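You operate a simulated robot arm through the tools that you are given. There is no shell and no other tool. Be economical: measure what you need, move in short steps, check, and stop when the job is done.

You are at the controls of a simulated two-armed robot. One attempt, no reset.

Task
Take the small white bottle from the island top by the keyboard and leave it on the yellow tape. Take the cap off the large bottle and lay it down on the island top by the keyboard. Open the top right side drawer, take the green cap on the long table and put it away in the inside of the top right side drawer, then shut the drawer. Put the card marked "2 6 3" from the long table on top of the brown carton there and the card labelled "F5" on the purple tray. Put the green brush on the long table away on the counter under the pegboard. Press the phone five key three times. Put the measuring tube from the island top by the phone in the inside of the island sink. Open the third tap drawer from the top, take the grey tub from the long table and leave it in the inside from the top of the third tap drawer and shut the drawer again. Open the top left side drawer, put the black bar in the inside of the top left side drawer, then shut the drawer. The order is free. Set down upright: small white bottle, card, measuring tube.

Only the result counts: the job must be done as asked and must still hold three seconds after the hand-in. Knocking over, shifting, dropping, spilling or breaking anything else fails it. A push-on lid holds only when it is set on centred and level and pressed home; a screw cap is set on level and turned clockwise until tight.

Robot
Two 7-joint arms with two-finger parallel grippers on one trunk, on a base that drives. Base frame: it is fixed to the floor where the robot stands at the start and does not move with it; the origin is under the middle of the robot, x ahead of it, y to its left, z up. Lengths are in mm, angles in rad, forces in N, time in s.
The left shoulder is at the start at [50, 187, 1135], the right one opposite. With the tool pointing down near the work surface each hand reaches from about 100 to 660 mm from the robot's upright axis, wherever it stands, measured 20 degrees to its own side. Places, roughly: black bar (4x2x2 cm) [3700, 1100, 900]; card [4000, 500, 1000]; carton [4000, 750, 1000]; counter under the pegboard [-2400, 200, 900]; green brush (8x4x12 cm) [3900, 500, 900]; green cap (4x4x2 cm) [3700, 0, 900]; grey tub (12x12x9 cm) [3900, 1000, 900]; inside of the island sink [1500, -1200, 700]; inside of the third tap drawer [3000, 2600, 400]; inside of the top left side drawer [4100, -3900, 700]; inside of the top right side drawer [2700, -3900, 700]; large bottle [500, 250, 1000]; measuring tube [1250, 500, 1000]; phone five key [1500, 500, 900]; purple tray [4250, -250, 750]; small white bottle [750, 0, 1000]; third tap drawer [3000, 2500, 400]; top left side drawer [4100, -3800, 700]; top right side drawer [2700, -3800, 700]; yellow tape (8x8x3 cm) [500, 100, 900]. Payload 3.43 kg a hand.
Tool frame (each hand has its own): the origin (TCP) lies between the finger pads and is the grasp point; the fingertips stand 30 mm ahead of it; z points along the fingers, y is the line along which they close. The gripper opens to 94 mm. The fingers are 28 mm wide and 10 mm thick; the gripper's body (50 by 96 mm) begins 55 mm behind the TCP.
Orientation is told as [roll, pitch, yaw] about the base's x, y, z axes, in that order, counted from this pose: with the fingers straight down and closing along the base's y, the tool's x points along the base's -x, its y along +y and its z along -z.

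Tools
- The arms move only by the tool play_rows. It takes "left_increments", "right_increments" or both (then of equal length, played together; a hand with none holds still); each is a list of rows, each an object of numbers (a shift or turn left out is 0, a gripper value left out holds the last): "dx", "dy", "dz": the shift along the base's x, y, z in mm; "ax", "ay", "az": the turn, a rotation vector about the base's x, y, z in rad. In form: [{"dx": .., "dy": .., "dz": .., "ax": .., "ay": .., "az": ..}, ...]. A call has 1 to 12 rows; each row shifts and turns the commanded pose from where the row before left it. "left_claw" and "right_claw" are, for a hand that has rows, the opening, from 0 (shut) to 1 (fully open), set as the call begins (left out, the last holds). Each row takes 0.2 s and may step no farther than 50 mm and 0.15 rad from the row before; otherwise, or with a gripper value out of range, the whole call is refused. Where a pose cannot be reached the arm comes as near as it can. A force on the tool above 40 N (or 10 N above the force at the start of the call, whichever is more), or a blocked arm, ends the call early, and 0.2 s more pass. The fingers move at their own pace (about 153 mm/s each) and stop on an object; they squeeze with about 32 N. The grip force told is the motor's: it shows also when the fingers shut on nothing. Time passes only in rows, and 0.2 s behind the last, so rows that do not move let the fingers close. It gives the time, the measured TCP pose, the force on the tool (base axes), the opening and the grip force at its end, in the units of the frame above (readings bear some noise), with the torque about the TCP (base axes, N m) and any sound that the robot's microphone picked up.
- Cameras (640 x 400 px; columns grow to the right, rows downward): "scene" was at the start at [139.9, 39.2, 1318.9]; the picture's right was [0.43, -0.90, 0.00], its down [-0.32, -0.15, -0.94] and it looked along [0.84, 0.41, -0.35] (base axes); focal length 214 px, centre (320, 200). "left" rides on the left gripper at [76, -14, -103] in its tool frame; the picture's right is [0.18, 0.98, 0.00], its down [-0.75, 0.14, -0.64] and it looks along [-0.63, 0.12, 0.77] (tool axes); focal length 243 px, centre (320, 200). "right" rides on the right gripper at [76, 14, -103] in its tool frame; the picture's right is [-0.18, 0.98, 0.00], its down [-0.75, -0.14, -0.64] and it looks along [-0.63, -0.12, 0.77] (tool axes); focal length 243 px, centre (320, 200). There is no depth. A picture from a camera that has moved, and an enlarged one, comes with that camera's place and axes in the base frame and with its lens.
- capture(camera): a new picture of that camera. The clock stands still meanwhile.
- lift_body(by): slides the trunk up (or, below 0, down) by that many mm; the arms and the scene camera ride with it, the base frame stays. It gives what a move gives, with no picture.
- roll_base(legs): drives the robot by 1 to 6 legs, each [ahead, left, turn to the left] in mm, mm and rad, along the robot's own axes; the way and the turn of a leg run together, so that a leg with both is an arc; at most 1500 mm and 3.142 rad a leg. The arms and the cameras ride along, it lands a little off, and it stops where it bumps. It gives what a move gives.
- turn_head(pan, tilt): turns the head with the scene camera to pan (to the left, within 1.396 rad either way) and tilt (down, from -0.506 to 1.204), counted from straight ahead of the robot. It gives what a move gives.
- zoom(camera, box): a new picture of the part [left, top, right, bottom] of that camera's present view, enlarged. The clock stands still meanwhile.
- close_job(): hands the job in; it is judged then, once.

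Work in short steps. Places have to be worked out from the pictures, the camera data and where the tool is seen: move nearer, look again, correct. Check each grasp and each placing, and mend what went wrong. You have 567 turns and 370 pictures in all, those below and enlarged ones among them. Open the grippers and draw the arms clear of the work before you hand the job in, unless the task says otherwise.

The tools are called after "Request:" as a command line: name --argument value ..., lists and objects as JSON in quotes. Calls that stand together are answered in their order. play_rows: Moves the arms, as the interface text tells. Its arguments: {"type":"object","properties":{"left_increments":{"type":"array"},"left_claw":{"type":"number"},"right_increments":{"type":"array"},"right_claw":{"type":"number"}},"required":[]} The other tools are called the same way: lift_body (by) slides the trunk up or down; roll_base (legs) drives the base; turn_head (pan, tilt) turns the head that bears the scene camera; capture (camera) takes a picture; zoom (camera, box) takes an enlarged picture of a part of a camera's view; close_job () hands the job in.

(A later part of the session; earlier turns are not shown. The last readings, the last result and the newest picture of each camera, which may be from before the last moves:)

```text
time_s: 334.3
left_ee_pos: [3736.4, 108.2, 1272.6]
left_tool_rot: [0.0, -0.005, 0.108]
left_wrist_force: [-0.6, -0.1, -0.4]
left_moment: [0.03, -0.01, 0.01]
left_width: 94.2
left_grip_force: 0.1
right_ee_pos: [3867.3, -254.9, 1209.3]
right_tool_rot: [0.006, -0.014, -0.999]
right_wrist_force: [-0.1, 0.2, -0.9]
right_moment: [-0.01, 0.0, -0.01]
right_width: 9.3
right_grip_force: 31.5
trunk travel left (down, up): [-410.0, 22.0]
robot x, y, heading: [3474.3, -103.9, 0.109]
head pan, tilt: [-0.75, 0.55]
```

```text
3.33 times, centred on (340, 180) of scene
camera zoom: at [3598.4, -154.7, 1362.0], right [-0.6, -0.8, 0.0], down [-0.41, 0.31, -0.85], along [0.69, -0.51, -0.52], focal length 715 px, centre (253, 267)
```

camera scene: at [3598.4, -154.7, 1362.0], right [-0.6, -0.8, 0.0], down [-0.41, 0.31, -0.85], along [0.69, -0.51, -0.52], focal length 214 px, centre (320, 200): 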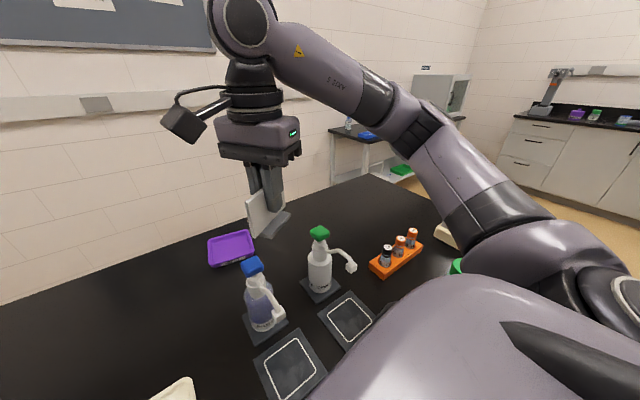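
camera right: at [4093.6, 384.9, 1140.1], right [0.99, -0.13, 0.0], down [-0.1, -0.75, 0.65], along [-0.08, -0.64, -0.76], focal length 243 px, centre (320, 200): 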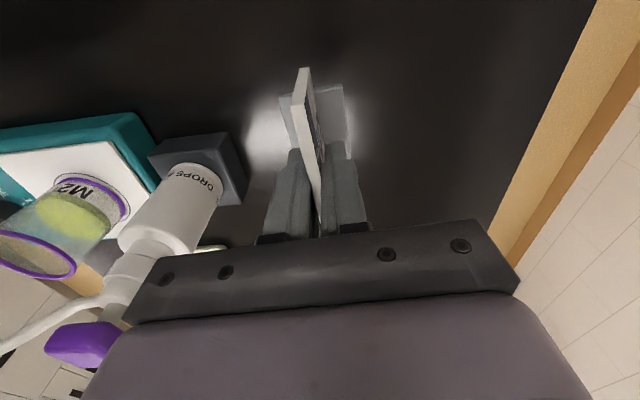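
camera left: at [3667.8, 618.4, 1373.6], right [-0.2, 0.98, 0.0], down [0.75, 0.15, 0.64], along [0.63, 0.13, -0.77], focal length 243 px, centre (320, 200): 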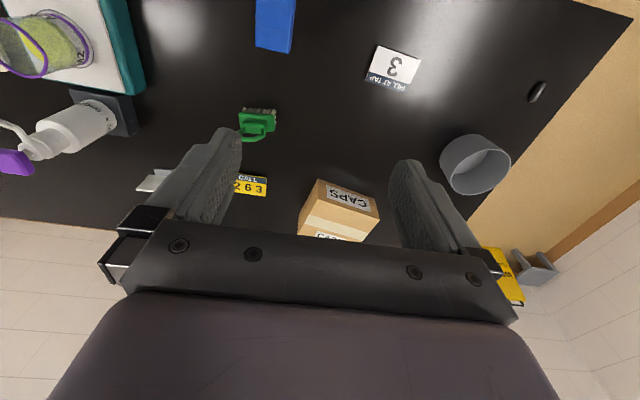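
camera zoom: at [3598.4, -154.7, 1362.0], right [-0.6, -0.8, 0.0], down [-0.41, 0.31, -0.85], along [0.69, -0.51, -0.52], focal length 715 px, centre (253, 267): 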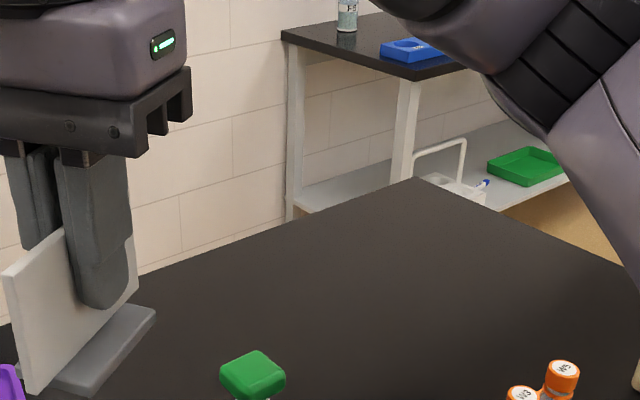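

The rotation is blocked by the table edge. I back off, rotate to ≈1.2 rad and bring the right shoulder in sideways instead.

Request:
roll_base --legs '[[-130, 0, 0], [0, 0, 1.09]]'

Request:
turn_head --pan -1.1 --tilt 0.5

Request:
capture --camera "scene"

```text
time_s: 338.3
left_ee_pos: [3281.6, 215.9, 1271.7]
left_tool_rot: [0.0, 0.0, 1.19]
left_wrist_force: [-0.5, -0.3, 0.6]
left_moment: [-0.03, 0.03, 0.0]
left_width: 93.9
left_grip_force: 0.1
right_ee_pos: [3665.6, 158.1, 1206.6]
right_tool_rot: [0.001, -0.01, 0.079]
right_wrist_force: [-0.7, 0.2, 1.0]
right_moment: [-0.02, -0.01, -0.02]
right_width: 9.3
right_grip_force: 31.6
trunk travel left (down, up): [-410.0, 22.0]
robot x, y, heading: [3345.1, -123.4, 1.187]
head pan, tilt: [-0.75, 0.55]
```

```text
time_s: 339.2
left_ee_pos: [3281.7, 215.1, 1271.1]
left_tool_rot: [0.0, -0.001, 1.188]
left_wrist_force: [-0.3, 1.0, -0.1]
left_moment: [0.01, -0.01, 0.02]
left_width: 93.8
left_grip_force: 0.0
right_ee_pos: [3665.7, 158.9, 1207.9]
right_tool_rot: [0.0, -0.011, 0.08]
right_wrist_force: [0.3, 0.1, -0.7]
right_moment: [-0.01, -0.03, 0.0]
right_width: 9.3
right_grip_force: 31.7
trunk travel left (down, up): [-410.0, 22.0]
robot x, y, heading: [3345.8, -116.7, 1.189]
head pan, tilt: [-1.1, 0.499]
```

```text
204 pictures are left
camera scene: at [3456.1, -58.9, 1365.8], right [0.09, -1.0, 0.0], down [-0.48, -0.04, -0.88], along [0.87, 0.08, -0.48], focal length 214 px, centre (320, 200)
```

scene: 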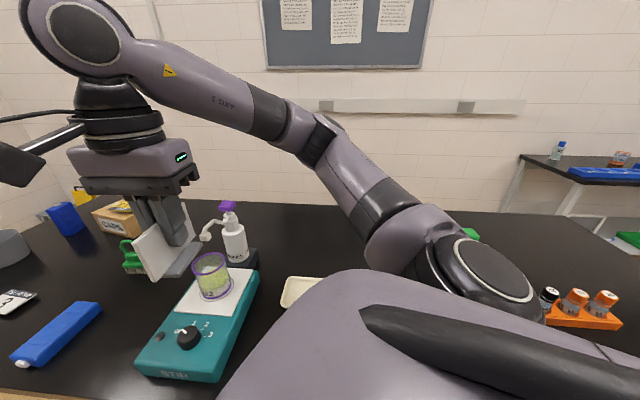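

Shift the base to about (3419,−200) in this heading.

Request:
roll_base --legs '[[-50, -98, 0]]'

Request:
play_rows --right_increments '[{"dx": 40, "dy": -25}, {"dx": 40, "dy": -25}, {"dx": 40, "dy": -25}, {"dx": 40, "dy": -25}, {"dx": 40, "dy": -25}, {"dx": 40, "dy": -25}, {}]'

Request:
capture --camera "scene"

Request:
capture --camera "right"

```text
time_s: 340.7
left_ee_pos: [3309.8, 144.0, 1266.7]
left_tool_rot: [-0.027, 0.002, 1.185]
left_wrist_force: [0.2, -1.2, -1.0]
left_moment: [-0.02, 0.0, -0.03]
left_width: 94.4
left_grip_force: 0.0
right_ee_pos: [3692.7, 83.1, 1212.6]
right_tool_rot: [-0.012, -0.035, 0.078]
right_wrist_force: [-0.1, 0.4, -0.6]
right_moment: [0.01, 0.01, 0.03]
right_width: 9.5
right_grip_force: 32.1
trunk travel left (down, up): [-410.0, 22.0]
robot x, y, heading: [3396.3, -204.8, 1.185]
head pan, tilt: [-1.1, 0.499]
```

```text
time_s: 342.5
left_ee_pos: [3312.1, 137.4, 1269.7]
left_tool_rot: [-0.018, -0.002, 1.189]
left_wrist_force: [0.4, 0.4, 0.1]
left_moment: [-0.02, 0.04, 0.01]
left_width: 94.0
left_grip_force: 0.0
right_ee_pos: [3934.1, -67.2, 1216.2]
right_tool_rot: [-0.006, -0.03, 0.082]
right_wrist_force: [0.1, -0.6, -0.5]
right_moment: [-0.01, 0.02, 0.02]
right_width: 9.1
right_grip_force: 32.2
trunk travel left (down, up): [-410.0, 22.0]
robot x, y, heading: [3393.7, -202.1, 1.193]
head pan, tilt: [-1.1, 0.499]
stopped in row 7 (right hand): the arm was blocked; the commanded pose is now the measured one
```

```text
203 pictures are left
camera scene: at [3484.3, -135.5, 1367.7], right [0.09, -1.0, 0.01], down [-0.46, -0.05, -0.89], along [0.88, 0.08, -0.46], focal length 214 px, centre (320, 200)
```

scene: 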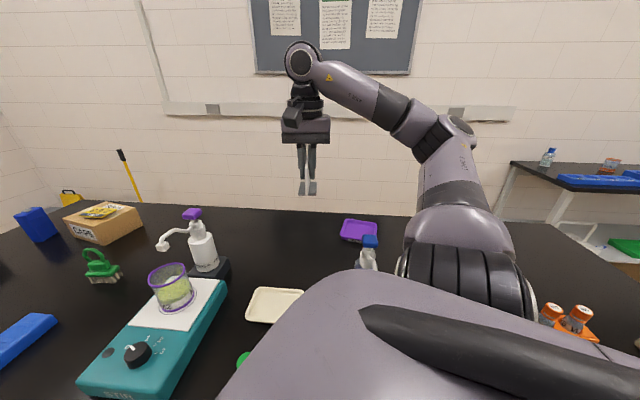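

```text
202 pictures are left
camera right: at [3856.0, -59.4, 1316.8], right [0.1, 0.99, 0.0], down [0.74, -0.08, 0.66], along [0.66, -0.07, -0.75], focal length 243 px, centre (320, 200)
```

right: 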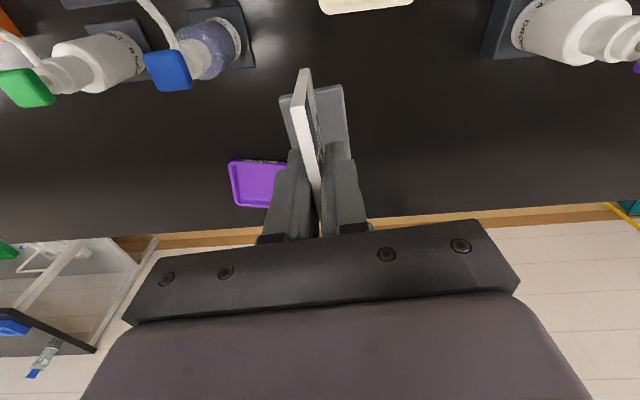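

The trunk presses on the table edge (slight lean). Back the base off 30 mm from the table.

Request:
roll_base --legs '[[-13, 32, 0]]'

Request:
capture --camera "scene"

```text
time_s: 343.5
left_ee_pos: [3297.1, 132.5, 1271.4]
left_tool_rot: [-0.002, -0.001, 1.188]
left_wrist_force: [-0.2, -0.4, 0.5]
left_moment: [0.01, -0.04, 0.01]
left_width: 93.9
left_grip_force: 0.0
right_ee_pos: [3918.7, -73.8, 1206.3]
right_tool_rot: [0.0, -0.013, 0.077]
right_wrist_force: [-0.7, 0.1, -0.1]
right_moment: [-0.01, -0.05, 0.03]
right_width: 9.1
right_grip_force: 31.9
trunk travel left (down, up): [-410.0, 22.0]
robot x, y, heading: [3360.0, -205.1, 1.184]
head pan, tilt: [-1.1, 0.499]
```

```text
201 pictures are left
camera scene: at [3470.1, -142.2, 1365.9], right [0.09, -1.0, 0.0], down [-0.48, -0.04, -0.88], along [0.88, 0.08, -0.48], focal length 214 px, centre (320, 200)
```

scene: 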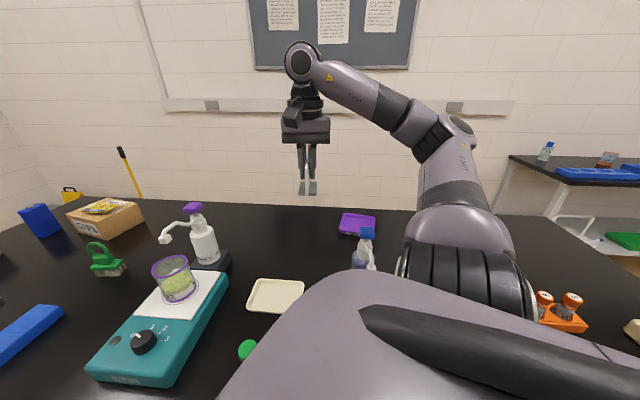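

Robot is level again. I'll set the card down on a free spot near (4000,−85) and re-grip it with a forward-tilted hand to gain reach.

Request:
play_rows --right_increments '[{"dx": 35, "dy": -5, "dz": -30}, {"dx": 35, "dy": -5, "dz": -30}, {"dx": 10, "dz": -45}, {"dz": -45}, {"dz": -45}, {"dz": -45}, {"dz": -25}, {}]'

Request:
capture --camera "right"

Request:
capture --camera "scene"

```text
time_s: 345.3
left_ee_pos: [3298.4, 132.6, 1270.5]
left_tool_rot: [0.0, -0.001, 1.187]
left_wrist_force: [0.5, 0.3, -0.1]
left_moment: [-0.01, 0.0, 0.03]
left_width: 94.1
left_grip_force: 0.1
right_ee_pos: [3999.9, -86.7, 940.9]
right_tool_rot: [0.001, -0.011, 0.078]
right_wrist_force: [0.0, 0.9, -0.8]
right_moment: [-0.01, -0.02, 0.04]
right_width: 9.2
right_grip_force: 32.3
trunk travel left (down, up): [-410.0, 22.0]
robot x, y, heading: [3359.1, -205.8, 1.192]
head pan, tilt: [-1.1, 0.499]
```

```text
200 pictures are left
camera right: at [3922.0, -79.1, 1043.5], right [0.11, 0.99, 0.0], down [0.76, -0.08, 0.65], along [0.65, -0.07, -0.76], focal length 243 px, centre (320, 200)
```

right: 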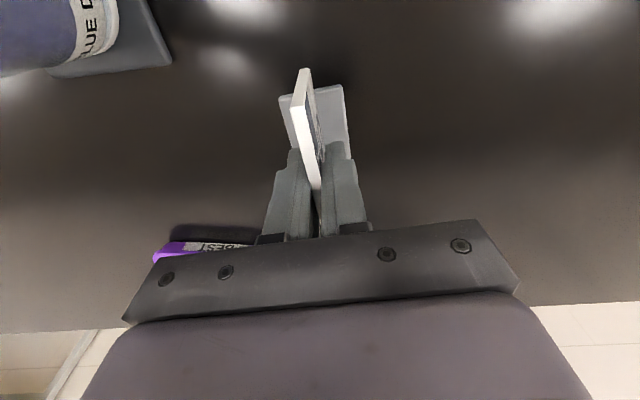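

```text
199 pictures are left
camera scene: at [3471.5, -142.5, 1365.8], right [0.09, -1.0, 0.0], down [-0.48, -0.04, -0.88], along [0.87, 0.08, -0.48], focal length 214 px, centre (320, 200)
```

scene: 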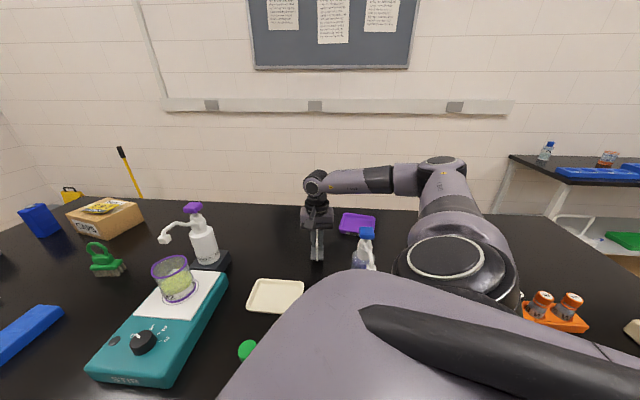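

Request:
play_rows --right_increments '[{"dz": -12}, {"dz": -5}, {"dz": -3}, {"dz": -2}, {}]'

```text
time_s: 346.5
left_ee_pos: [3298.7, 133.1, 1271.1]
left_tool_rot: [0.0, 0.001, 1.187]
left_wrist_force: [0.6, -0.3, 0.4]
left_moment: [0.01, -0.02, -0.02]
left_width: 94.1
left_grip_force: 0.1
right_ee_pos: [3999.1, -86.9, 917.7]
right_tool_rot: [0.001, -0.011, 0.079]
right_wrist_force: [-0.2, 0.0, -0.5]
right_moment: [0.01, 0.02, 0.02]
right_width: 9.0
right_grip_force: 32.4
trunk travel left (down, up): [-410.0, 22.0]
robot x, y, heading: [3360.2, -204.3, 1.183]
head pan, tilt: [-1.1, 0.499]
```

Request:
play_rows --right_increments '[{"dz": -1}, {"dz": -1}, {"dz": -1}, {}]'

```text
time_s: 347.5
left_ee_pos: [3295.6, 132.3, 1272.3]
left_tool_rot: [-0.002, -0.003, 1.185]
left_wrist_force: [-0.6, -0.6, 0.5]
left_moment: [0.0, 0.0, 0.01]
left_width: 93.9
left_grip_force: 0.1
right_ee_pos: [3999.1, -84.9, 916.8]
right_tool_rot: [0.004, -0.015, 0.076]
right_wrist_force: [0.4, -2.9, 17.3]
right_moment: [-0.11, 0.28, 0.01]
right_width: 9.2
right_grip_force: 32.3
trunk travel left (down, up): [-410.0, 22.0]
robot x, y, heading: [3364.6, -204.7, 1.188]
head pan, tilt: [-1.1, 0.499]
```

Card stands on the table. Release, rise, tilt the hand forward 0.42 rad, and look.

Request:
play_rows --right_increments '[{"dz": 0.5}, {}, {"dz": 25}, {"dz": 35}, {"ay": -0.14}, {"ay": -0.14}, {"ay": -0.14}, {}]' --right_claw 0.45

Request:
capture --camera "right"

Request:
zoom --camera "scene" --box '[260, 150, 400, 270]'

```text
time_s: 349.3
left_ee_pos: [3299.2, 132.6, 1271.7]
left_tool_rot: [-0.001, 0.0, 1.188]
left_wrist_force: [0.2, 0.1, 0.0]
left_moment: [0.0, 0.01, 0.04]
left_width: 94.1
left_grip_force: 0.2
right_ee_pos: [3999.5, -84.4, 975.7]
right_tool_rot: [-0.034, -0.431, 0.086]
right_wrist_force: [-1.2, 0.2, -0.3]
right_moment: [0.03, 0.02, -0.03]
right_width: 42.3
right_grip_force: 0.1
trunk travel left (down, up): [-410.0, 22.0]
robot x, y, heading: [3363.7, -202.0, 1.187]
head pan, tilt: [-1.1, 0.499]
```

```text
198 pictures are left
camera right: at [3887.2, -76.7, 1037.6], right [0.1, 0.99, 0.05], down [0.42, -0.08, 0.9], along [0.9, -0.07, -0.43], focal length 243 px, centre (320, 200)
```

right: 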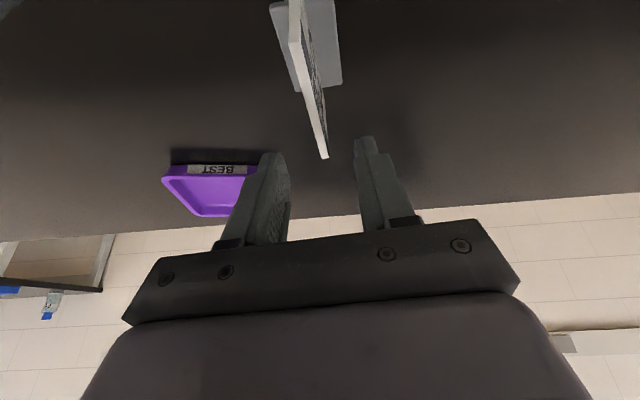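

```text
3.33 times, centred on (330, 210) of scene
camera zoom: at [3471.7, -142.5, 1365.8], right [0.09, -1.0, 0.0], down [-0.48, -0.04, -0.88], along [0.87, 0.08, -0.48], focal length 715 px, centre (287, 167)
```

zoom: 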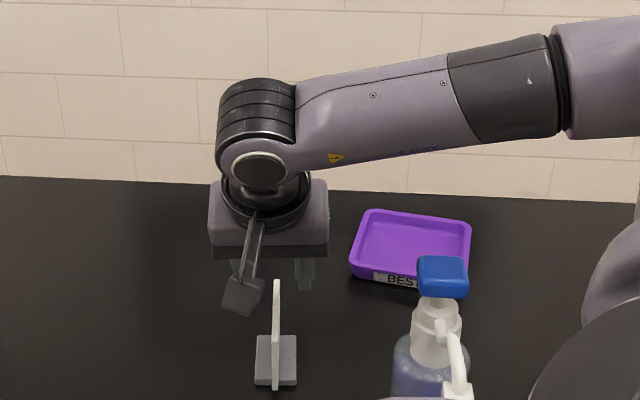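

The plate lies between the fingers. Lower vertically and grip.

Request:
play_rows --right_increments '[{"dz": -25}, {"dz": -25}, {"dz": -12}, {}]'

Request:
capture --camera "right"

Request:
play_rows --right_increments '[{}, {}]' --right_claw 0

Request:
zoom --camera "scene" --box '[260, 150, 400, 270]'

```text
time_s: 350.3
left_ee_pos: [3297.4, 131.5, 1271.6]
left_tool_rot: [0.0, 0.002, 1.187]
left_wrist_force: [-0.3, -0.5, -0.1]
left_moment: [0.0, 0.03, -0.04]
left_width: 94.2
left_grip_force: 0.1
right_ee_pos: [3997.8, -86.2, 913.4]
right_tool_rot: [-0.034, -0.429, 0.086]
right_wrist_force: [0.3, 0.6, 0.2]
right_moment: [-0.02, 0.01, -0.03]
right_width: 42.1
right_grip_force: 0.0
trunk travel left (down, up): [-410.0, 22.0]
robot x, y, heading: [3362.7, -202.4, 1.187]
head pan, tilt: [-1.1, 0.499]
```

```text
196 pictures are left
camera right: at [3885.8, -77.5, 975.7], right [0.1, 0.99, 0.05], down [0.43, -0.08, 0.9], along [0.9, -0.07, -0.43], focal length 243 px, centre (320, 200)
```

right: 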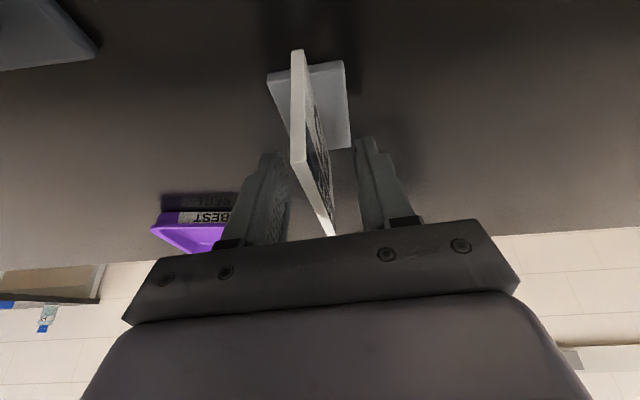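

```text
time_s: 350.9
left_ee_pos: [3297.2, 131.3, 1271.4]
left_tool_rot: [0.002, 0.002, 1.186]
left_wrist_force: [-0.4, 0.3, 0.2]
left_moment: [-0.01, -0.04, 0.02]
left_width: 93.9
left_grip_force: 0.0
right_ee_pos: [3998.1, -86.3, 913.9]
right_tool_rot: [-0.033, -0.429, 0.085]
right_wrist_force: [-0.3, 0.8, 0.2]
right_moment: [0.05, 0.04, -0.01]
right_width: 9.2
right_grip_force: 32.2
trunk travel left (down, up): [-410.0, 22.0]
robot x, y, heading: [3361.8, -206.0, 1.189]
head pan, tilt: [-1.1, 0.499]
```

```text
3.33 times, centred on (330, 210) of scene
camera zoom: at [3471.6, -142.4, 1365.8], right [0.09, -1.0, 0.0], down [-0.48, -0.04, -0.88], along [0.87, 0.08, -0.48], focal length 715 px, centre (287, 167)
```

zoom: 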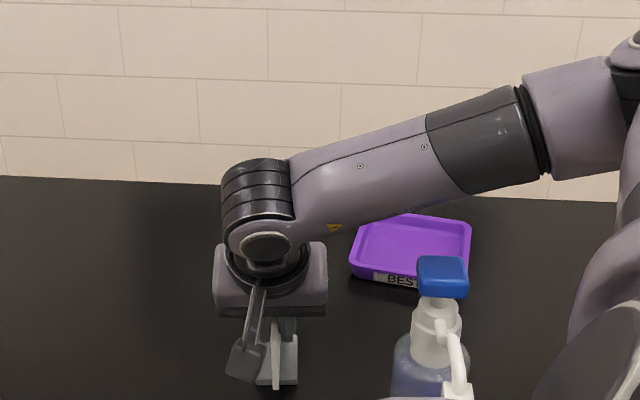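

Gripped with the tilt. Lift, and shift the base +150 mm in y so the arm won't pass low over the bottles.

Request:
play_rows --right_increments '[{"dz": 10}, {"dz": 40}, {"dz": 40}, {"dz": 40}, {"dz": 30}, {}]'

Request:
lift_body --by 20

Request:
roll_base --legs '[[139, 56, 0]]'

Request:
capture --camera "scene"

```text
time_s: 352.3
left_ee_pos: [3298.2, 131.5, 1272.5]
left_tool_rot: [0.0, 0.0, 1.187]
left_wrist_force: [0.3, -0.4, -0.1]
left_moment: [-0.03, 0.0, 0.0]
left_width: 94.2
left_grip_force: 0.0
right_ee_pos: [4001.3, -85.9, 1076.4]
right_tool_rot: [-0.036, -0.426, 0.087]
right_wrist_force: [0.4, 0.9, -0.3]
right_moment: [0.01, 0.0, -0.02]
right_width: 9.6
right_grip_force: 32.0
trunk travel left (down, up): [-410.0, 22.0]
robot x, y, heading: [3366.4, -202.6, 1.189]
head pan, tilt: [-1.1, 0.499]
```

```text
time_s: 352.9
left_ee_pos: [3298.9, 132.5, 1292.0]
left_tool_rot: [0.001, 0.001, 1.186]
left_wrist_force: [1.0, -0.3, 0.3]
left_moment: [0.02, 0.04, 0.01]
left_width: 93.9
left_grip_force: 0.1
right_ee_pos: [4000.2, -85.5, 1095.0]
right_tool_rot: [-0.034, -0.428, 0.086]
right_wrist_force: [0.5, 0.2, -0.6]
right_moment: [0.01, -0.01, 0.0]
right_width: 9.4
right_grip_force: 32.0
trunk travel left (down, up): [-430.0, 2.0]
robot x, y, heading: [3363.2, -201.7, 1.19]
head pan, tilt: [-1.1, 0.499]
```

```text
time_s: 354.3
left_ee_pos: [3297.2, 280.7, 1290.9]
left_tool_rot: [0.0, 0.0, 1.186]
left_wrist_force: [-0.2, -0.3, 0.1]
left_moment: [-0.01, 0.02, 0.02]
left_width: 94.0
left_grip_force: 0.1
right_ee_pos: [3998.6, 63.6, 1094.3]
right_tool_rot: [-0.035, -0.429, 0.085]
right_wrist_force: [-0.4, 0.9, -0.6]
right_moment: [-0.04, 0.0, -0.02]
right_width: 9.5
right_grip_force: 32.1
trunk travel left (down, up): [-430.0, 2.0]
robot x, y, heading: [3359.1, -55.6, 1.186]
head pan, tilt: [-1.1, 0.499]
```

```text
194 pictures are left
camera scene: at [3470.5, 6.3, 1385.8], right [0.09, -1.0, 0.0], down [-0.48, -0.04, -0.88], along [0.87, 0.08, -0.48], focal length 214 px, centre (320, 200)
```

scene: 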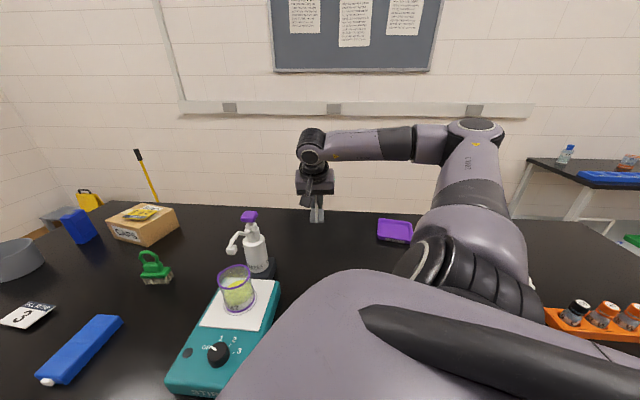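

Move the card over to the tray, keeping height.

Request:
play_rows --right_increments '[{"dx": 20, "dy": -38}, {"dx": 20, "dy": -38}, {"dx": 20, "dy": -38}, {"dx": 20, "dy": -38}, {"dx": 20, "dy": -38}, {"dx": 20, "dy": -38}, {"dx": 20, "dy": -30}, {}]'

Request:
capture --camera "right"

Request:
capture --camera "scene"

```text
time_s: 356.1
left_ee_pos: [3296.2, 279.8, 1291.3]
left_tool_rot: [0.0, 0.001, 1.187]
left_wrist_force: [0.4, 0.3, 0.5]
left_moment: [0.0, 0.03, -0.03]
left_width: 94.1
left_grip_force: 0.0
right_ee_pos: [4137.6, -197.5, 1094.4]
right_tool_rot: [-0.035, -0.43, 0.088]
right_wrist_force: [0.4, -0.4, -0.5]
right_moment: [0.01, -0.06, 0.02]
right_width: 9.3
right_grip_force: 32.1
trunk travel left (down, up): [-430.0, 2.0]
robot x, y, heading: [3360.3, -56.2, 1.185]
head pan, tilt: [-1.1, 0.499]
```

```text
193 pictures are left
camera right: at [4026.2, -189.8, 1156.6], right [0.1, 0.99, 0.05], down [0.43, -0.08, 0.9], along [0.9, -0.07, -0.43], focal length 243 px, centre (320, 200)
```

right: 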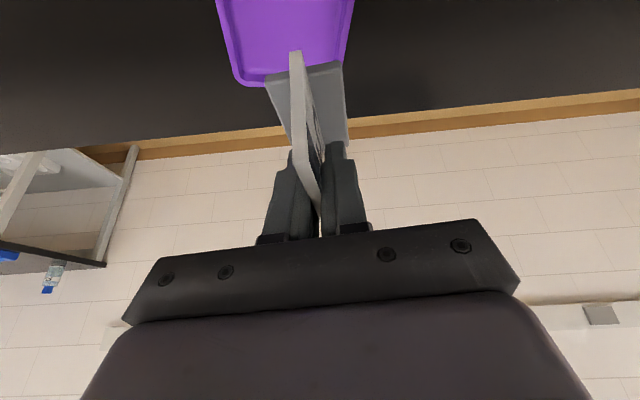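

```text
192 pictures are left
camera scene: at [3470.3, 5.6, 1385.8], right [0.09, -1.0, 0.0], down [-0.48, -0.04, -0.88], along [0.87, 0.08, -0.48], focal length 214 px, centre (320, 200)
```

scene: 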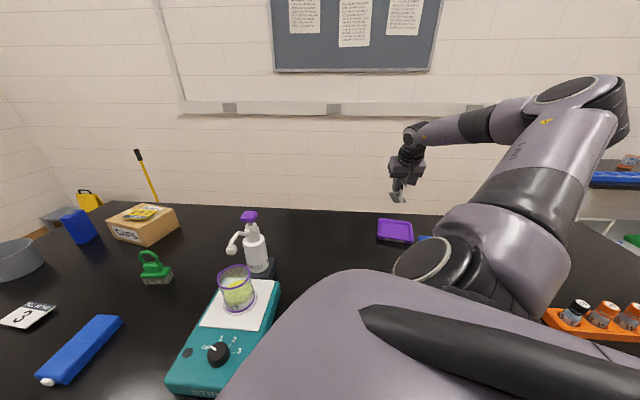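

Tray measured: x≈4115–4240, y≈−307…−173. Move over its centre and descend partway.

Request:
play_rows --right_increments '[{"dx": 19, "dy": -20, "dz": -15}, {"dx": 19, "dy": -20, "dz": -25}, {"dz": -40}, {"dz": -40}, {}]'

Request:
capture --camera "right"

Request:
zoom --camera "scene" --box '[340, 140, 480, 260]'

```text
time_s: 357.3
left_ee_pos: [3296.1, 278.7, 1292.6]
left_tool_rot: [0.0, 0.0, 1.187]
left_wrist_force: [-0.1, -0.4, -0.3]
left_moment: [-0.02, 0.0, 0.02]
left_width: 94.1
left_grip_force: 0.1
right_ee_pos: [4177.6, -235.9, 977.9]
right_tool_rot: [-0.035, -0.429, 0.085]
right_wrist_force: [0.2, 0.2, 1.2]
right_moment: [-0.01, -0.01, -0.03]
right_width: 9.3
right_grip_force: 32.3
trunk travel left (down, up): [-430.0, 2.0]
robot x, y, heading: [3358.7, -56.0, 1.189]
head pan, tilt: [-1.1, 0.499]
```

```text
191 pictures are left
camera right: at [4064.4, -228.5, 1039.9], right [0.1, 0.99, 0.05], down [0.42, -0.08, 0.9], along [0.9, -0.07, -0.43], focal length 243 px, centre (320, 200)
```

right: 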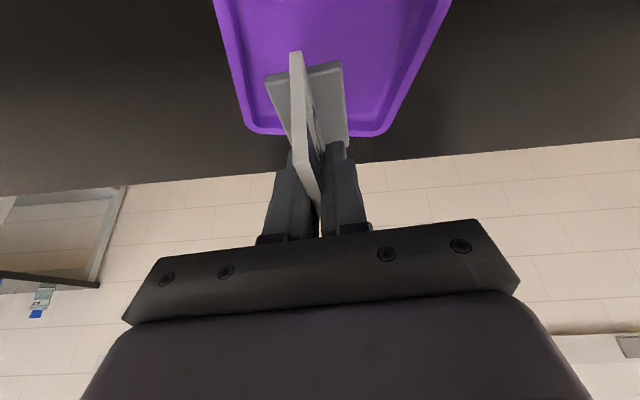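

```text
3.33 times, centred on (410, 200) of scene
camera zoom: at [3470.1, 5.4, 1385.9], right [0.09, -1.0, 0.0], down [-0.48, -0.04, -0.88], along [0.87, 0.08, -0.48], focal length 715 px, centre (20, 200)
```

zoom: 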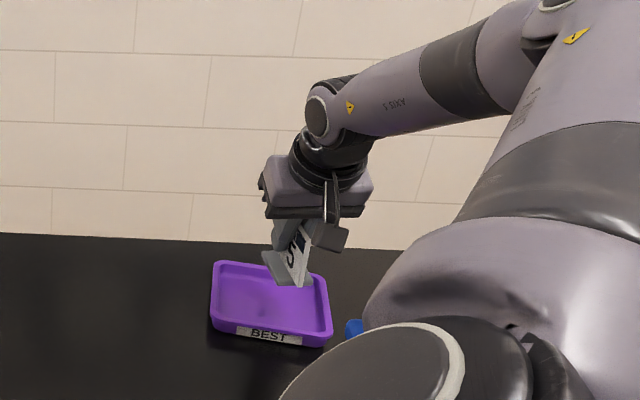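

Centred in the tray; the card's face shows a "5". Lower to the tray floor.

Request:
play_rows --right_increments '[{"dx": 5, "dz": -25}, {"dz": -20}, {"dz": -6}, {"dz": -3}, {"dz": -2}, {}]'

Request:
zoom --camera "scene" --box '[340, 140, 480, 260]'

```text
time_s: 358.7
left_ee_pos: [3297.3, 279.8, 1291.5]
left_tool_rot: [0.0, -0.001, 1.185]
left_wrist_force: [0.0, 0.4, -0.1]
left_moment: [0.0, -0.01, 0.0]
left_width: 94.1
left_grip_force: 0.3
right_ee_pos: [4183.8, -237.6, 919.9]
right_tool_rot: [-0.036, -0.428, 0.084]
right_wrist_force: [0.4, 0.1, -0.1]
right_moment: [0.02, -0.01, 0.0]
right_width: 9.4
right_grip_force: 32.2
trunk travel left (down, up): [-430.0, 2.0]
robot x, y, heading: [3359.8, -56.3, 1.185]
head pan, tilt: [-1.1, 0.499]
```

```text
3.33 times, centred on (410, 200) of scene
camera zoom: at [3470.5, 5.4, 1385.8], right [0.09, -1.0, 0.0], down [-0.48, -0.04, -0.88], along [0.87, 0.08, -0.48], focal length 715 px, centre (20, 200)
```

zoom: 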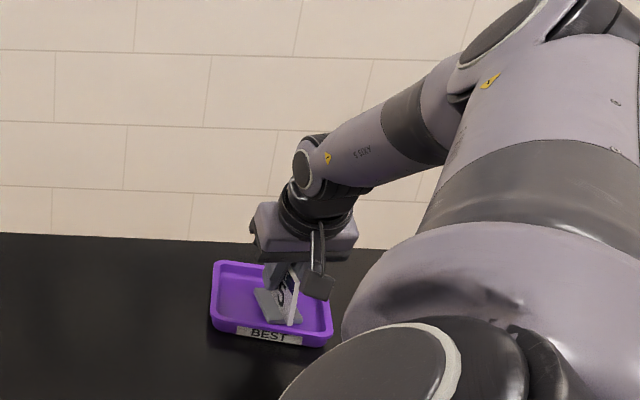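

Request:
play_rows --right_increments '[{"dz": -2}, {"dz": -1.5}, {"dz": -1.5}, {}]'

```text
time_s: 359.7
left_ee_pos: [3294.8, 281.2, 1291.8]
left_tool_rot: [-0.002, -0.002, 1.188]
left_wrist_force: [0.3, -0.2, 0.1]
left_moment: [-0.03, 0.01, -0.01]
left_width: 93.8
left_grip_force: 0.0
right_ee_pos: [4183.0, -237.5, 918.4]
right_tool_rot: [-0.036, -0.437, 0.083]
right_wrist_force: [3.4, -1.0, 19.9]
right_moment: [0.28, 0.31, -0.03]
right_width: 9.3
right_grip_force: 32.1
trunk travel left (down, up): [-430.0, 2.0]
robot x, y, heading: [3361.0, -58.4, 1.189]
head pan, tilt: [-1.1, 0.499]
```

Contact. Ease 1 mm, open, then withdraw along the finger direction (up and back).

Request:
play_rows --right_increments '[{"dz": 1}, {}]'

Request:
play_rows --right_increments '[{}, {}, {"dx": -5, "dz": 20}, {"dx": -10, "dz": 30}, {"dx": -10, "dz": 40}, {"dz": 45}, {}]' --right_claw 0.4

Request:
capture --camera "right"

Request:
capture --camera "scene"

```text
time_s: 360.3
left_ee_pos: [3293.3, 280.5, 1291.1]
left_tool_rot: [-0.003, -0.001, 1.187]
left_wrist_force: [0.1, -0.3, 0.5]
left_moment: [0.04, 0.0, 0.03]
left_width: 94.1
left_grip_force: 0.1
right_ee_pos: [4181.6, -236.9, 918.7]
right_tool_rot: [-0.034, -0.435, 0.084]
right_wrist_force: [4.2, -2.9, 21.2]
right_moment: [0.27, 0.12, -0.05]
right_width: 9.1
right_grip_force: 32.5
trunk travel left (down, up): [-430.0, 2.0]
robot x, y, heading: [3362.3, -54.6, 1.189]
head pan, tilt: [-1.1, 0.499]
```

```text
time_s: 361.9
left_ee_pos: [3297.2, 279.4, 1291.9]
left_tool_rot: [-0.001, 0.0, 1.188]
left_wrist_force: [0.0, 0.1, 0.2]
left_moment: [0.04, 0.01, 0.02]
left_width: 94.2
left_grip_force: 0.1
right_ee_pos: [4157.8, -233.7, 1050.3]
right_tool_rot: [-0.035, -0.427, 0.086]
right_wrist_force: [-0.4, 0.3, -0.3]
right_moment: [0.01, -0.01, 0.01]
right_width: 37.6
right_grip_force: 0.1
trunk travel left (down, up): [-430.0, 2.0]
robot x, y, heading: [3357.5, -55.2, 1.185]
head pan, tilt: [-1.1, 0.499]
```

```text
188 pictures are left
camera right: at [4045.5, -226.8, 1113.4], right [0.1, 0.99, 0.05], down [0.43, -0.08, 0.9], along [0.9, -0.07, -0.43], focal length 243 px, centre (320, 200)
```

right: 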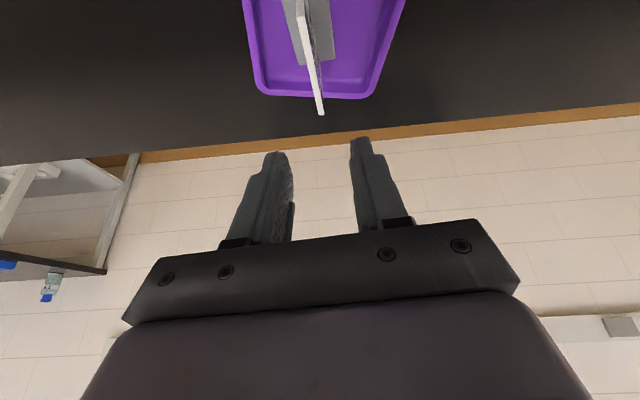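

```text
187 pictures are left
camera scene: at [3470.8, 5.3, 1385.8], right [0.09, -1.0, 0.0], down [-0.48, -0.04, -0.88], along [0.87, 0.08, -0.48], focal length 214 px, centre (320, 200)
```

scene: 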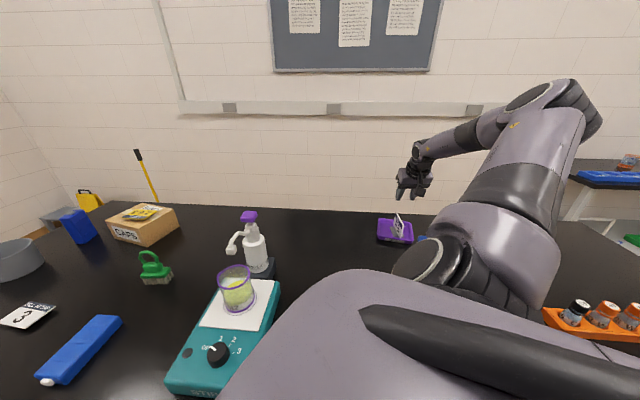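

The card stands upright in the purple tray. Now retract, un-tilt, and turn the base straight for the green cap near (3706,30).

Request:
play_rows --right_increments '[{"dx": -30, "dy": 10, "dz": 38, "ay": 0.1}, {"dx": -35, "dy": 10, "dz": 33, "ay": 0.1}, {"dx": -40, "dy": 15, "dz": 25, "ay": 0.1}, {"dx": -45, "dy": 15, "dz": 10, "ay": 0.1}, {"dx": -45, "dy": 15, "ay": 0.03}, {"dx": -45, "dy": 15}, {}]'

Request:
roll_base --legs '[[0, 0, -1.187], [0, 250, 0]]'

Request:
turn_head --pan -0.4 --tilt 0.75

Request:
capture --camera "scene"

```text
time_s: 363.5
left_ee_pos: [3297.7, 280.6, 1291.0]
left_tool_rot: [0.0, 0.001, 1.186]
left_wrist_force: [0.4, 1.0, -0.2]
left_moment: [0.02, 0.0, 0.01]
left_width: 93.8
left_grip_force: 0.0
right_ee_pos: [3914.8, -156.0, 1154.5]
right_tool_rot: [0.0, 0.0, 0.077]
right_wrist_force: [0.0, 0.1, -0.8]
right_moment: [-0.01, -0.03, -0.02]
right_width: 37.7
right_grip_force: 0.0
trunk travel left (down, up): [-430.0, 2.0]
robot x, y, heading: [3357.1, -55.8, 1.188]
head pan, tilt: [-1.1, 0.499]
```

```text
time_s: 369.3
left_ee_pos: [3638.9, 388.2, 1291.6]
left_tool_rot: [-0.001, 0.0, 0.016]
left_wrist_force: [0.6, -0.3, -0.4]
left_moment: [-0.03, -0.05, 0.03]
left_width: 94.1
left_grip_force: 0.0
right_ee_pos: [3478.6, -351.7, 1153.8]
right_tool_rot: [0.001, 0.001, -1.093]
right_wrist_force: [-0.5, 0.9, 0.1]
right_moment: [-0.02, 0.0, -0.02]
right_width: 37.7
right_grip_force: 0.0
trunk travel left (down, up): [-430.0, 2.0]
robot x, y, heading: [3357.5, 197.7, 0.015]
head pan, tilt: [-1.1, 0.499]
```

```text
time_s: 370.3
left_ee_pos: [3639.9, 388.2, 1292.4]
left_tool_rot: [-0.001, 0.001, 0.014]
left_wrist_force: [0.1, 0.5, -0.2]
left_moment: [0.0, 0.02, 0.0]
left_width: 94.1
left_grip_force: 0.1
right_ee_pos: [3479.1, -352.2, 1153.6]
right_tool_rot: [0.001, -0.001, -1.092]
right_wrist_force: [0.6, 0.3, -0.5]
right_moment: [-0.01, -0.02, 0.01]
right_width: 37.7
right_grip_force: 0.1
trunk travel left (down, up): [-430.0, 2.0]
robot x, y, heading: [3353.4, 202.5, 0.014]
head pan, tilt: [-0.4, 0.75]
```

```text
186 pictures are left
camera scene: at [3488.8, 167.8, 1363.9], right [-0.38, -0.93, 0.0], down [-0.63, 0.26, -0.73], along [0.68, -0.28, -0.68], focal length 214 px, centre (320, 200)
```

scene: 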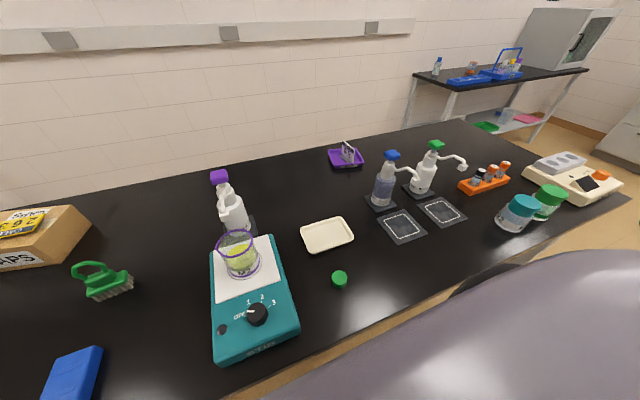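

Everything is intact. Green cap at (3703,28). Bring the right hand above it.

Request:
play_rows --right_increments '[{"dx": 22, "dy": 42, "az": 0.12}, {"dx": 22, "dy": 42, "az": 0.12}, {"dx": 22, "dy": 42, "az": 0.12}, {"dx": 22, "dy": 42, "az": 0.12}, {"dx": 22, "dy": 42, "az": 0.12}, {"dx": 22, "dy": 42, "az": 0.12}, {"dx": 22, "dy": 42, "az": 0.12}, {"dx": 22, "dy": 42, "az": 0.12}, {"dx": 24, "dy": 40, "az": 0.12}, {"dz": -40}, {"dz": -40}, {}]' --right_claw 1

Request:
capture --camera "right"

```text
time_s: 372.9
left_ee_pos: [3639.1, 388.8, 1291.6]
left_tool_rot: [0.002, -0.001, 0.012]
left_wrist_force: [-1.1, -0.9, 0.0]
left_moment: [-0.02, 0.0, 0.04]
left_width: 94.1
left_grip_force: 0.1
right_ee_pos: [3677.9, 23.3, 1073.6]
right_tool_rot: [0.002, 0.001, -0.012]
right_wrist_force: [0.1, 0.4, -0.7]
right_moment: [-0.02, -0.01, -0.03]
right_width: 94.0
right_grip_force: 0.0
trunk travel left (down, up): [-430.0, 2.0]
robot x, y, heading: [3361.8, 196.7, 0.017]
head pan, tilt: [-0.4, 0.75]
```

```text
185 pictures are left
camera right: at [3602.6, 38.1, 1177.4], right [0.2, 0.98, 0.0], down [0.75, -0.15, 0.64], along [0.63, -0.12, -0.77], focal length 243 px, centre (320, 200)
```

right: 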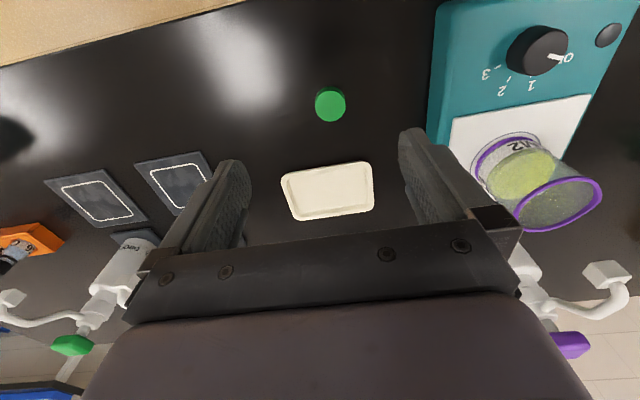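

Descend on the cap.

Request:
play_rows --right_increments '[{"dx": 24, "dy": 8, "dz": -40}, {"dz": -45}, {"dz": -45}, {"dz": -30}, {"dz": -12}, {}]' --right_claw 0.75

Request:
capture --camera "right"

```text
time_s: 374.3
left_ee_pos: [3640.6, 389.4, 1291.7]
left_tool_rot: [0.0, 0.0, 0.016]
left_wrist_force: [0.4, 0.3, -0.4]
left_moment: [0.02, 0.01, -0.04]
left_width: 93.9
left_grip_force: 0.1
right_ee_pos: [3697.7, 11.4, 920.1]
right_tool_rot: [0.003, -0.002, -0.013]
right_wrist_force: [0.8, -0.1, 1.0]
right_moment: [-0.01, 0.0, 0.0]
right_width: 70.6
right_grip_force: 0.1
right hand out of reach, approached as far as the arm can: row 3, 4, 5
trunk travel left (down, up): [-430.0, 2.0]
robot x, y, heading: [3358.0, 200.3, 0.011]
head pan, tilt: [-0.4, 0.75]
```

```text
184 pictures are left
camera right: at [3622.0, 25.3, 1023.9], right [0.2, 0.98, 0.0], down [0.75, -0.15, 0.64], along [0.63, -0.12, -0.77], focal length 243 px, centre (320, 200)
```

right: 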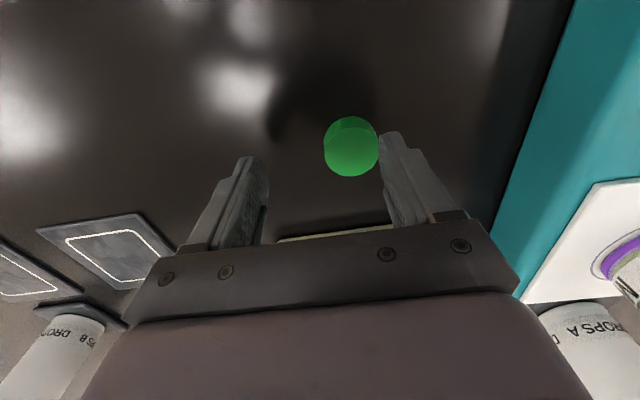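

Too low a reach with the raised trunk. Raise the hand, lower the trunk by 90, then continue.

Request:
play_rows --right_increments '[{"dz": 45}, {"dz": 45}, {"dz": 30}, {}]'

Request:
lift_body --by -100

Request:
capture --camera "right"

```text
time_s: 375.3
left_ee_pos: [3640.3, 387.9, 1292.4]
left_tool_rot: [-0.002, 0.0, 0.016]
left_wrist_force: [-0.4, -0.6, -0.5]
left_moment: [-0.03, 0.03, 0.01]
left_width: 93.8
left_grip_force: 0.0
right_ee_pos: [3696.5, 14.1, 1041.1]
right_tool_rot: [0.002, 0.001, -0.013]
right_wrist_force: [-0.1, -0.2, 0.0]
right_moment: [0.01, 0.0, -0.04]
right_width: 70.6
right_grip_force: 0.1
trunk travel left (down, up): [-430.0, 2.0]
robot x, y, heading: [3355.0, 203.9, 0.015]
head pan, tilt: [-0.4, 0.75]
```

```text
time_s: 376.7
left_ee_pos: [3639.5, 387.7, 1191.4]
left_tool_rot: [0.001, 0.001, 0.014]
left_wrist_force: [0.0, -0.1, 0.6]
left_moment: [-0.02, -0.02, 0.02]
left_width: 93.9
left_grip_force: 0.1
right_ee_pos: [3695.6, 13.8, 941.2]
right_tool_rot: [0.003, 0.001, -0.014]
right_wrist_force: [0.0, -0.6, -0.1]
right_moment: [-0.01, 0.0, -0.01]
right_width: 70.5
right_grip_force: 0.0
trunk travel left (down, up): [-330.0, 102.0]
robot x, y, heading: [3353.9, 200.5, 0.017]
head pan, tilt: [-0.4, 0.75]
```

```text
183 pictures are left
camera right: at [3620.8, 28.6, 1046.0], right [0.2, 0.98, 0.0], down [0.75, -0.15, 0.64], along [0.63, -0.12, -0.77], focal length 243 px, centre (320, 200)
```

right: 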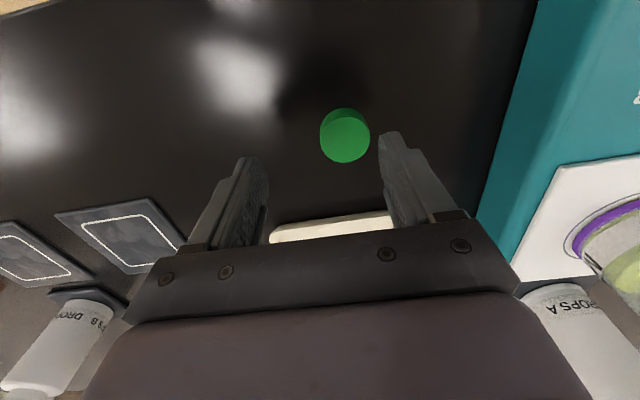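

Request:
play_rows --right_increments '[{"dx": 10, "dy": 17}, {"dz": -25}, {"dz": -15}, {"dz": -8}, {}]'

Request:
play_rows --right_increments '[{}, {}, {}]' --right_claw 0

Request:
play_rows --right_increments '[{"dz": 30}, {"dz": 45}, {"dz": 45}, {}]'

Request:
capture --camera "right"

```text
time_s: 377.9
left_ee_pos: [3640.5, 389.2, 1191.8]
left_tool_rot: [-0.001, 0.0, 0.015]
left_wrist_force: [-1.0, -0.6, -0.9]
left_moment: [0.0, -0.02, 0.01]
left_width: 93.9
left_grip_force: 0.1
right_ee_pos: [3705.5, 28.5, 893.7]
right_tool_rot: [0.002, -0.001, -0.013]
right_wrist_force: [-0.1, -0.5, -0.8]
right_moment: [0.01, 0.02, 0.02]
right_width: 70.4
right_grip_force: 0.0
trunk travel left (down, up): [-330.0, 102.0]
robot x, y, heading: [3358.7, 196.8, 0.016]
head pan, tilt: [-0.4, 0.75]
```

```text
time_s: 378.7
left_ee_pos: [3639.5, 388.0, 1191.5]
left_tool_rot: [0.0, -0.002, 0.016]
left_wrist_force: [0.3, -0.2, -0.6]
left_moment: [-0.02, -0.01, 0.01]
left_width: 94.0
left_grip_force: 0.1
right_ee_pos: [3705.1, 29.0, 893.5]
right_tool_rot: [0.001, -0.001, -0.013]
right_wrist_force: [0.5, -0.4, 0.4]
right_moment: [-0.02, -0.02, -0.02]
right_width: 30.9
right_grip_force: 32.0
trunk travel left (down, up): [-330.0, 102.0]
robot x, y, heading: [3355.7, 200.3, 0.018]
head pan, tilt: [-0.4, 0.75]
```

```text
time_s: 379.7
left_ee_pos: [3639.9, 387.7, 1191.5]
left_tool_rot: [0.001, -0.001, 0.016]
left_wrist_force: [-0.6, 0.9, -0.4]
left_moment: [0.01, -0.01, 0.0]
left_width: 94.1
left_grip_force: 0.1
right_ee_pos: [3704.5, 27.5, 1015.9]
right_tool_rot: [0.0, -0.002, -0.013]
right_wrist_force: [0.5, 0.1, -1.0]
right_moment: [0.03, 0.02, 0.0]
right_width: 30.6
right_grip_force: 32.4
trunk travel left (down, up): [-330.0, 102.0]
robot x, y, heading: [3357.0, 197.2, 0.014]
head pan, tilt: [-0.4, 0.75]
```

```text
182 pictures are left
camera right: at [3628.4, 42.3, 1119.5], right [0.2, 0.98, 0.0], down [0.75, -0.15, 0.64], along [0.63, -0.12, -0.77], focal length 243 px, centre (320, 200)
```

right: 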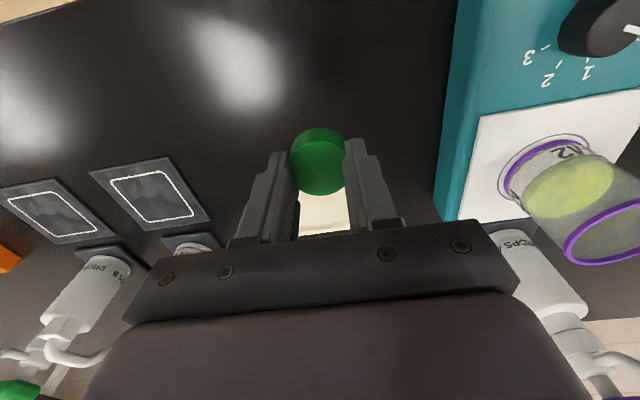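

Cap held (30.6 mm). Raise it, back away from the table, turn to −y and drive toward the side drawers.

Request:
play_rows --right_increments '[{"dz": 45}, {"dz": 45}, {"dx": -30, "dy": -20, "dz": 30}, {}]'

Request:
roll_base --legs '[[-550, 0, 0], [0, 0, -1.585], [1400, 0, 0]]'

Request:
turn_head --pan 0.0 --tilt 0.2

Request:
capture --camera "scene"

```text
time_s: 380.7
left_ee_pos: [3641.1, 388.0, 1191.9]
left_tool_rot: [-0.001, 0.0, 0.016]
left_wrist_force: [0.1, -0.1, -0.1]
left_moment: [0.0, 0.02, -0.01]
left_width: 93.9
left_grip_force: 0.0
right_ee_pos: [3677.4, 9.8, 1133.6]
right_tool_rot: [0.001, 0.0, -0.011]
right_wrist_force: [0.2, 0.4, 0.1]
right_moment: [-0.02, -0.01, 0.03]
right_width: 30.7
right_grip_force: 31.7
trunk travel left (down, up): [-330.0, 102.0]
robot x, y, heading: [3355.1, 200.1, 0.011]
head pan, tilt: [-0.4, 0.75]
```

```text
time_s: 394.3
left_ee_pos: [2989.0, -1486.7, 1191.0]
left_tool_rot: [0.0, 0.0, -1.549]
left_wrist_force: [-0.9, 0.0, 0.1]
left_moment: [-0.01, -0.03, 0.01]
left_width: 94.2
left_grip_force: 0.1
right_ee_pos: [2608.8, -1525.1, 1133.5]
right_tool_rot: [0.001, -0.001, -1.578]
right_wrist_force: [0.3, 0.4, -0.3]
right_moment: [-0.03, 0.01, 0.01]
right_width: 30.4
right_grip_force: 31.8
trunk travel left (down, up): [-330.0, 102.0]
robot x, y, heading: [2795.7, -1206.0, -1.551]
head pan, tilt: [-0.4, 0.75]
```

```text
time_s: 395.3
left_ee_pos: [2988.1, -1487.2, 1191.0]
left_tool_rot: [0.003, 0.0, -1.549]
left_wrist_force: [-0.1, -0.6, -0.3]
left_moment: [0.01, -0.01, -0.01]
left_width: 94.0
left_grip_force: 0.1
right_ee_pos: [2609.9, -1525.8, 1132.4]
right_tool_rot: [0.002, 0.001, -1.578]
right_wrist_force: [0.3, 0.8, 0.6]
right_moment: [0.02, 0.03, 0.01]
right_width: 30.1
right_grip_force: 32.1
trunk travel left (down, up): [-330.0, 102.0]
robot x, y, heading: [2799.9, -1201.3, -1.556]
head pan, tilt: [0.0, 0.201]
```

```text
181 pictures are left
camera scene: at [2798.3, -1355.9, 1313.4], right [-1.0, -0.02, 0.0], down [0.0, 0.2, -0.98], along [0.02, -0.98, -0.2], focal length 214 px, centre (320, 200)
```

scene: 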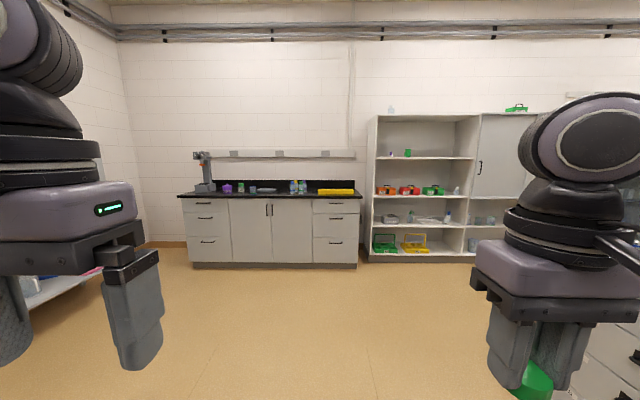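

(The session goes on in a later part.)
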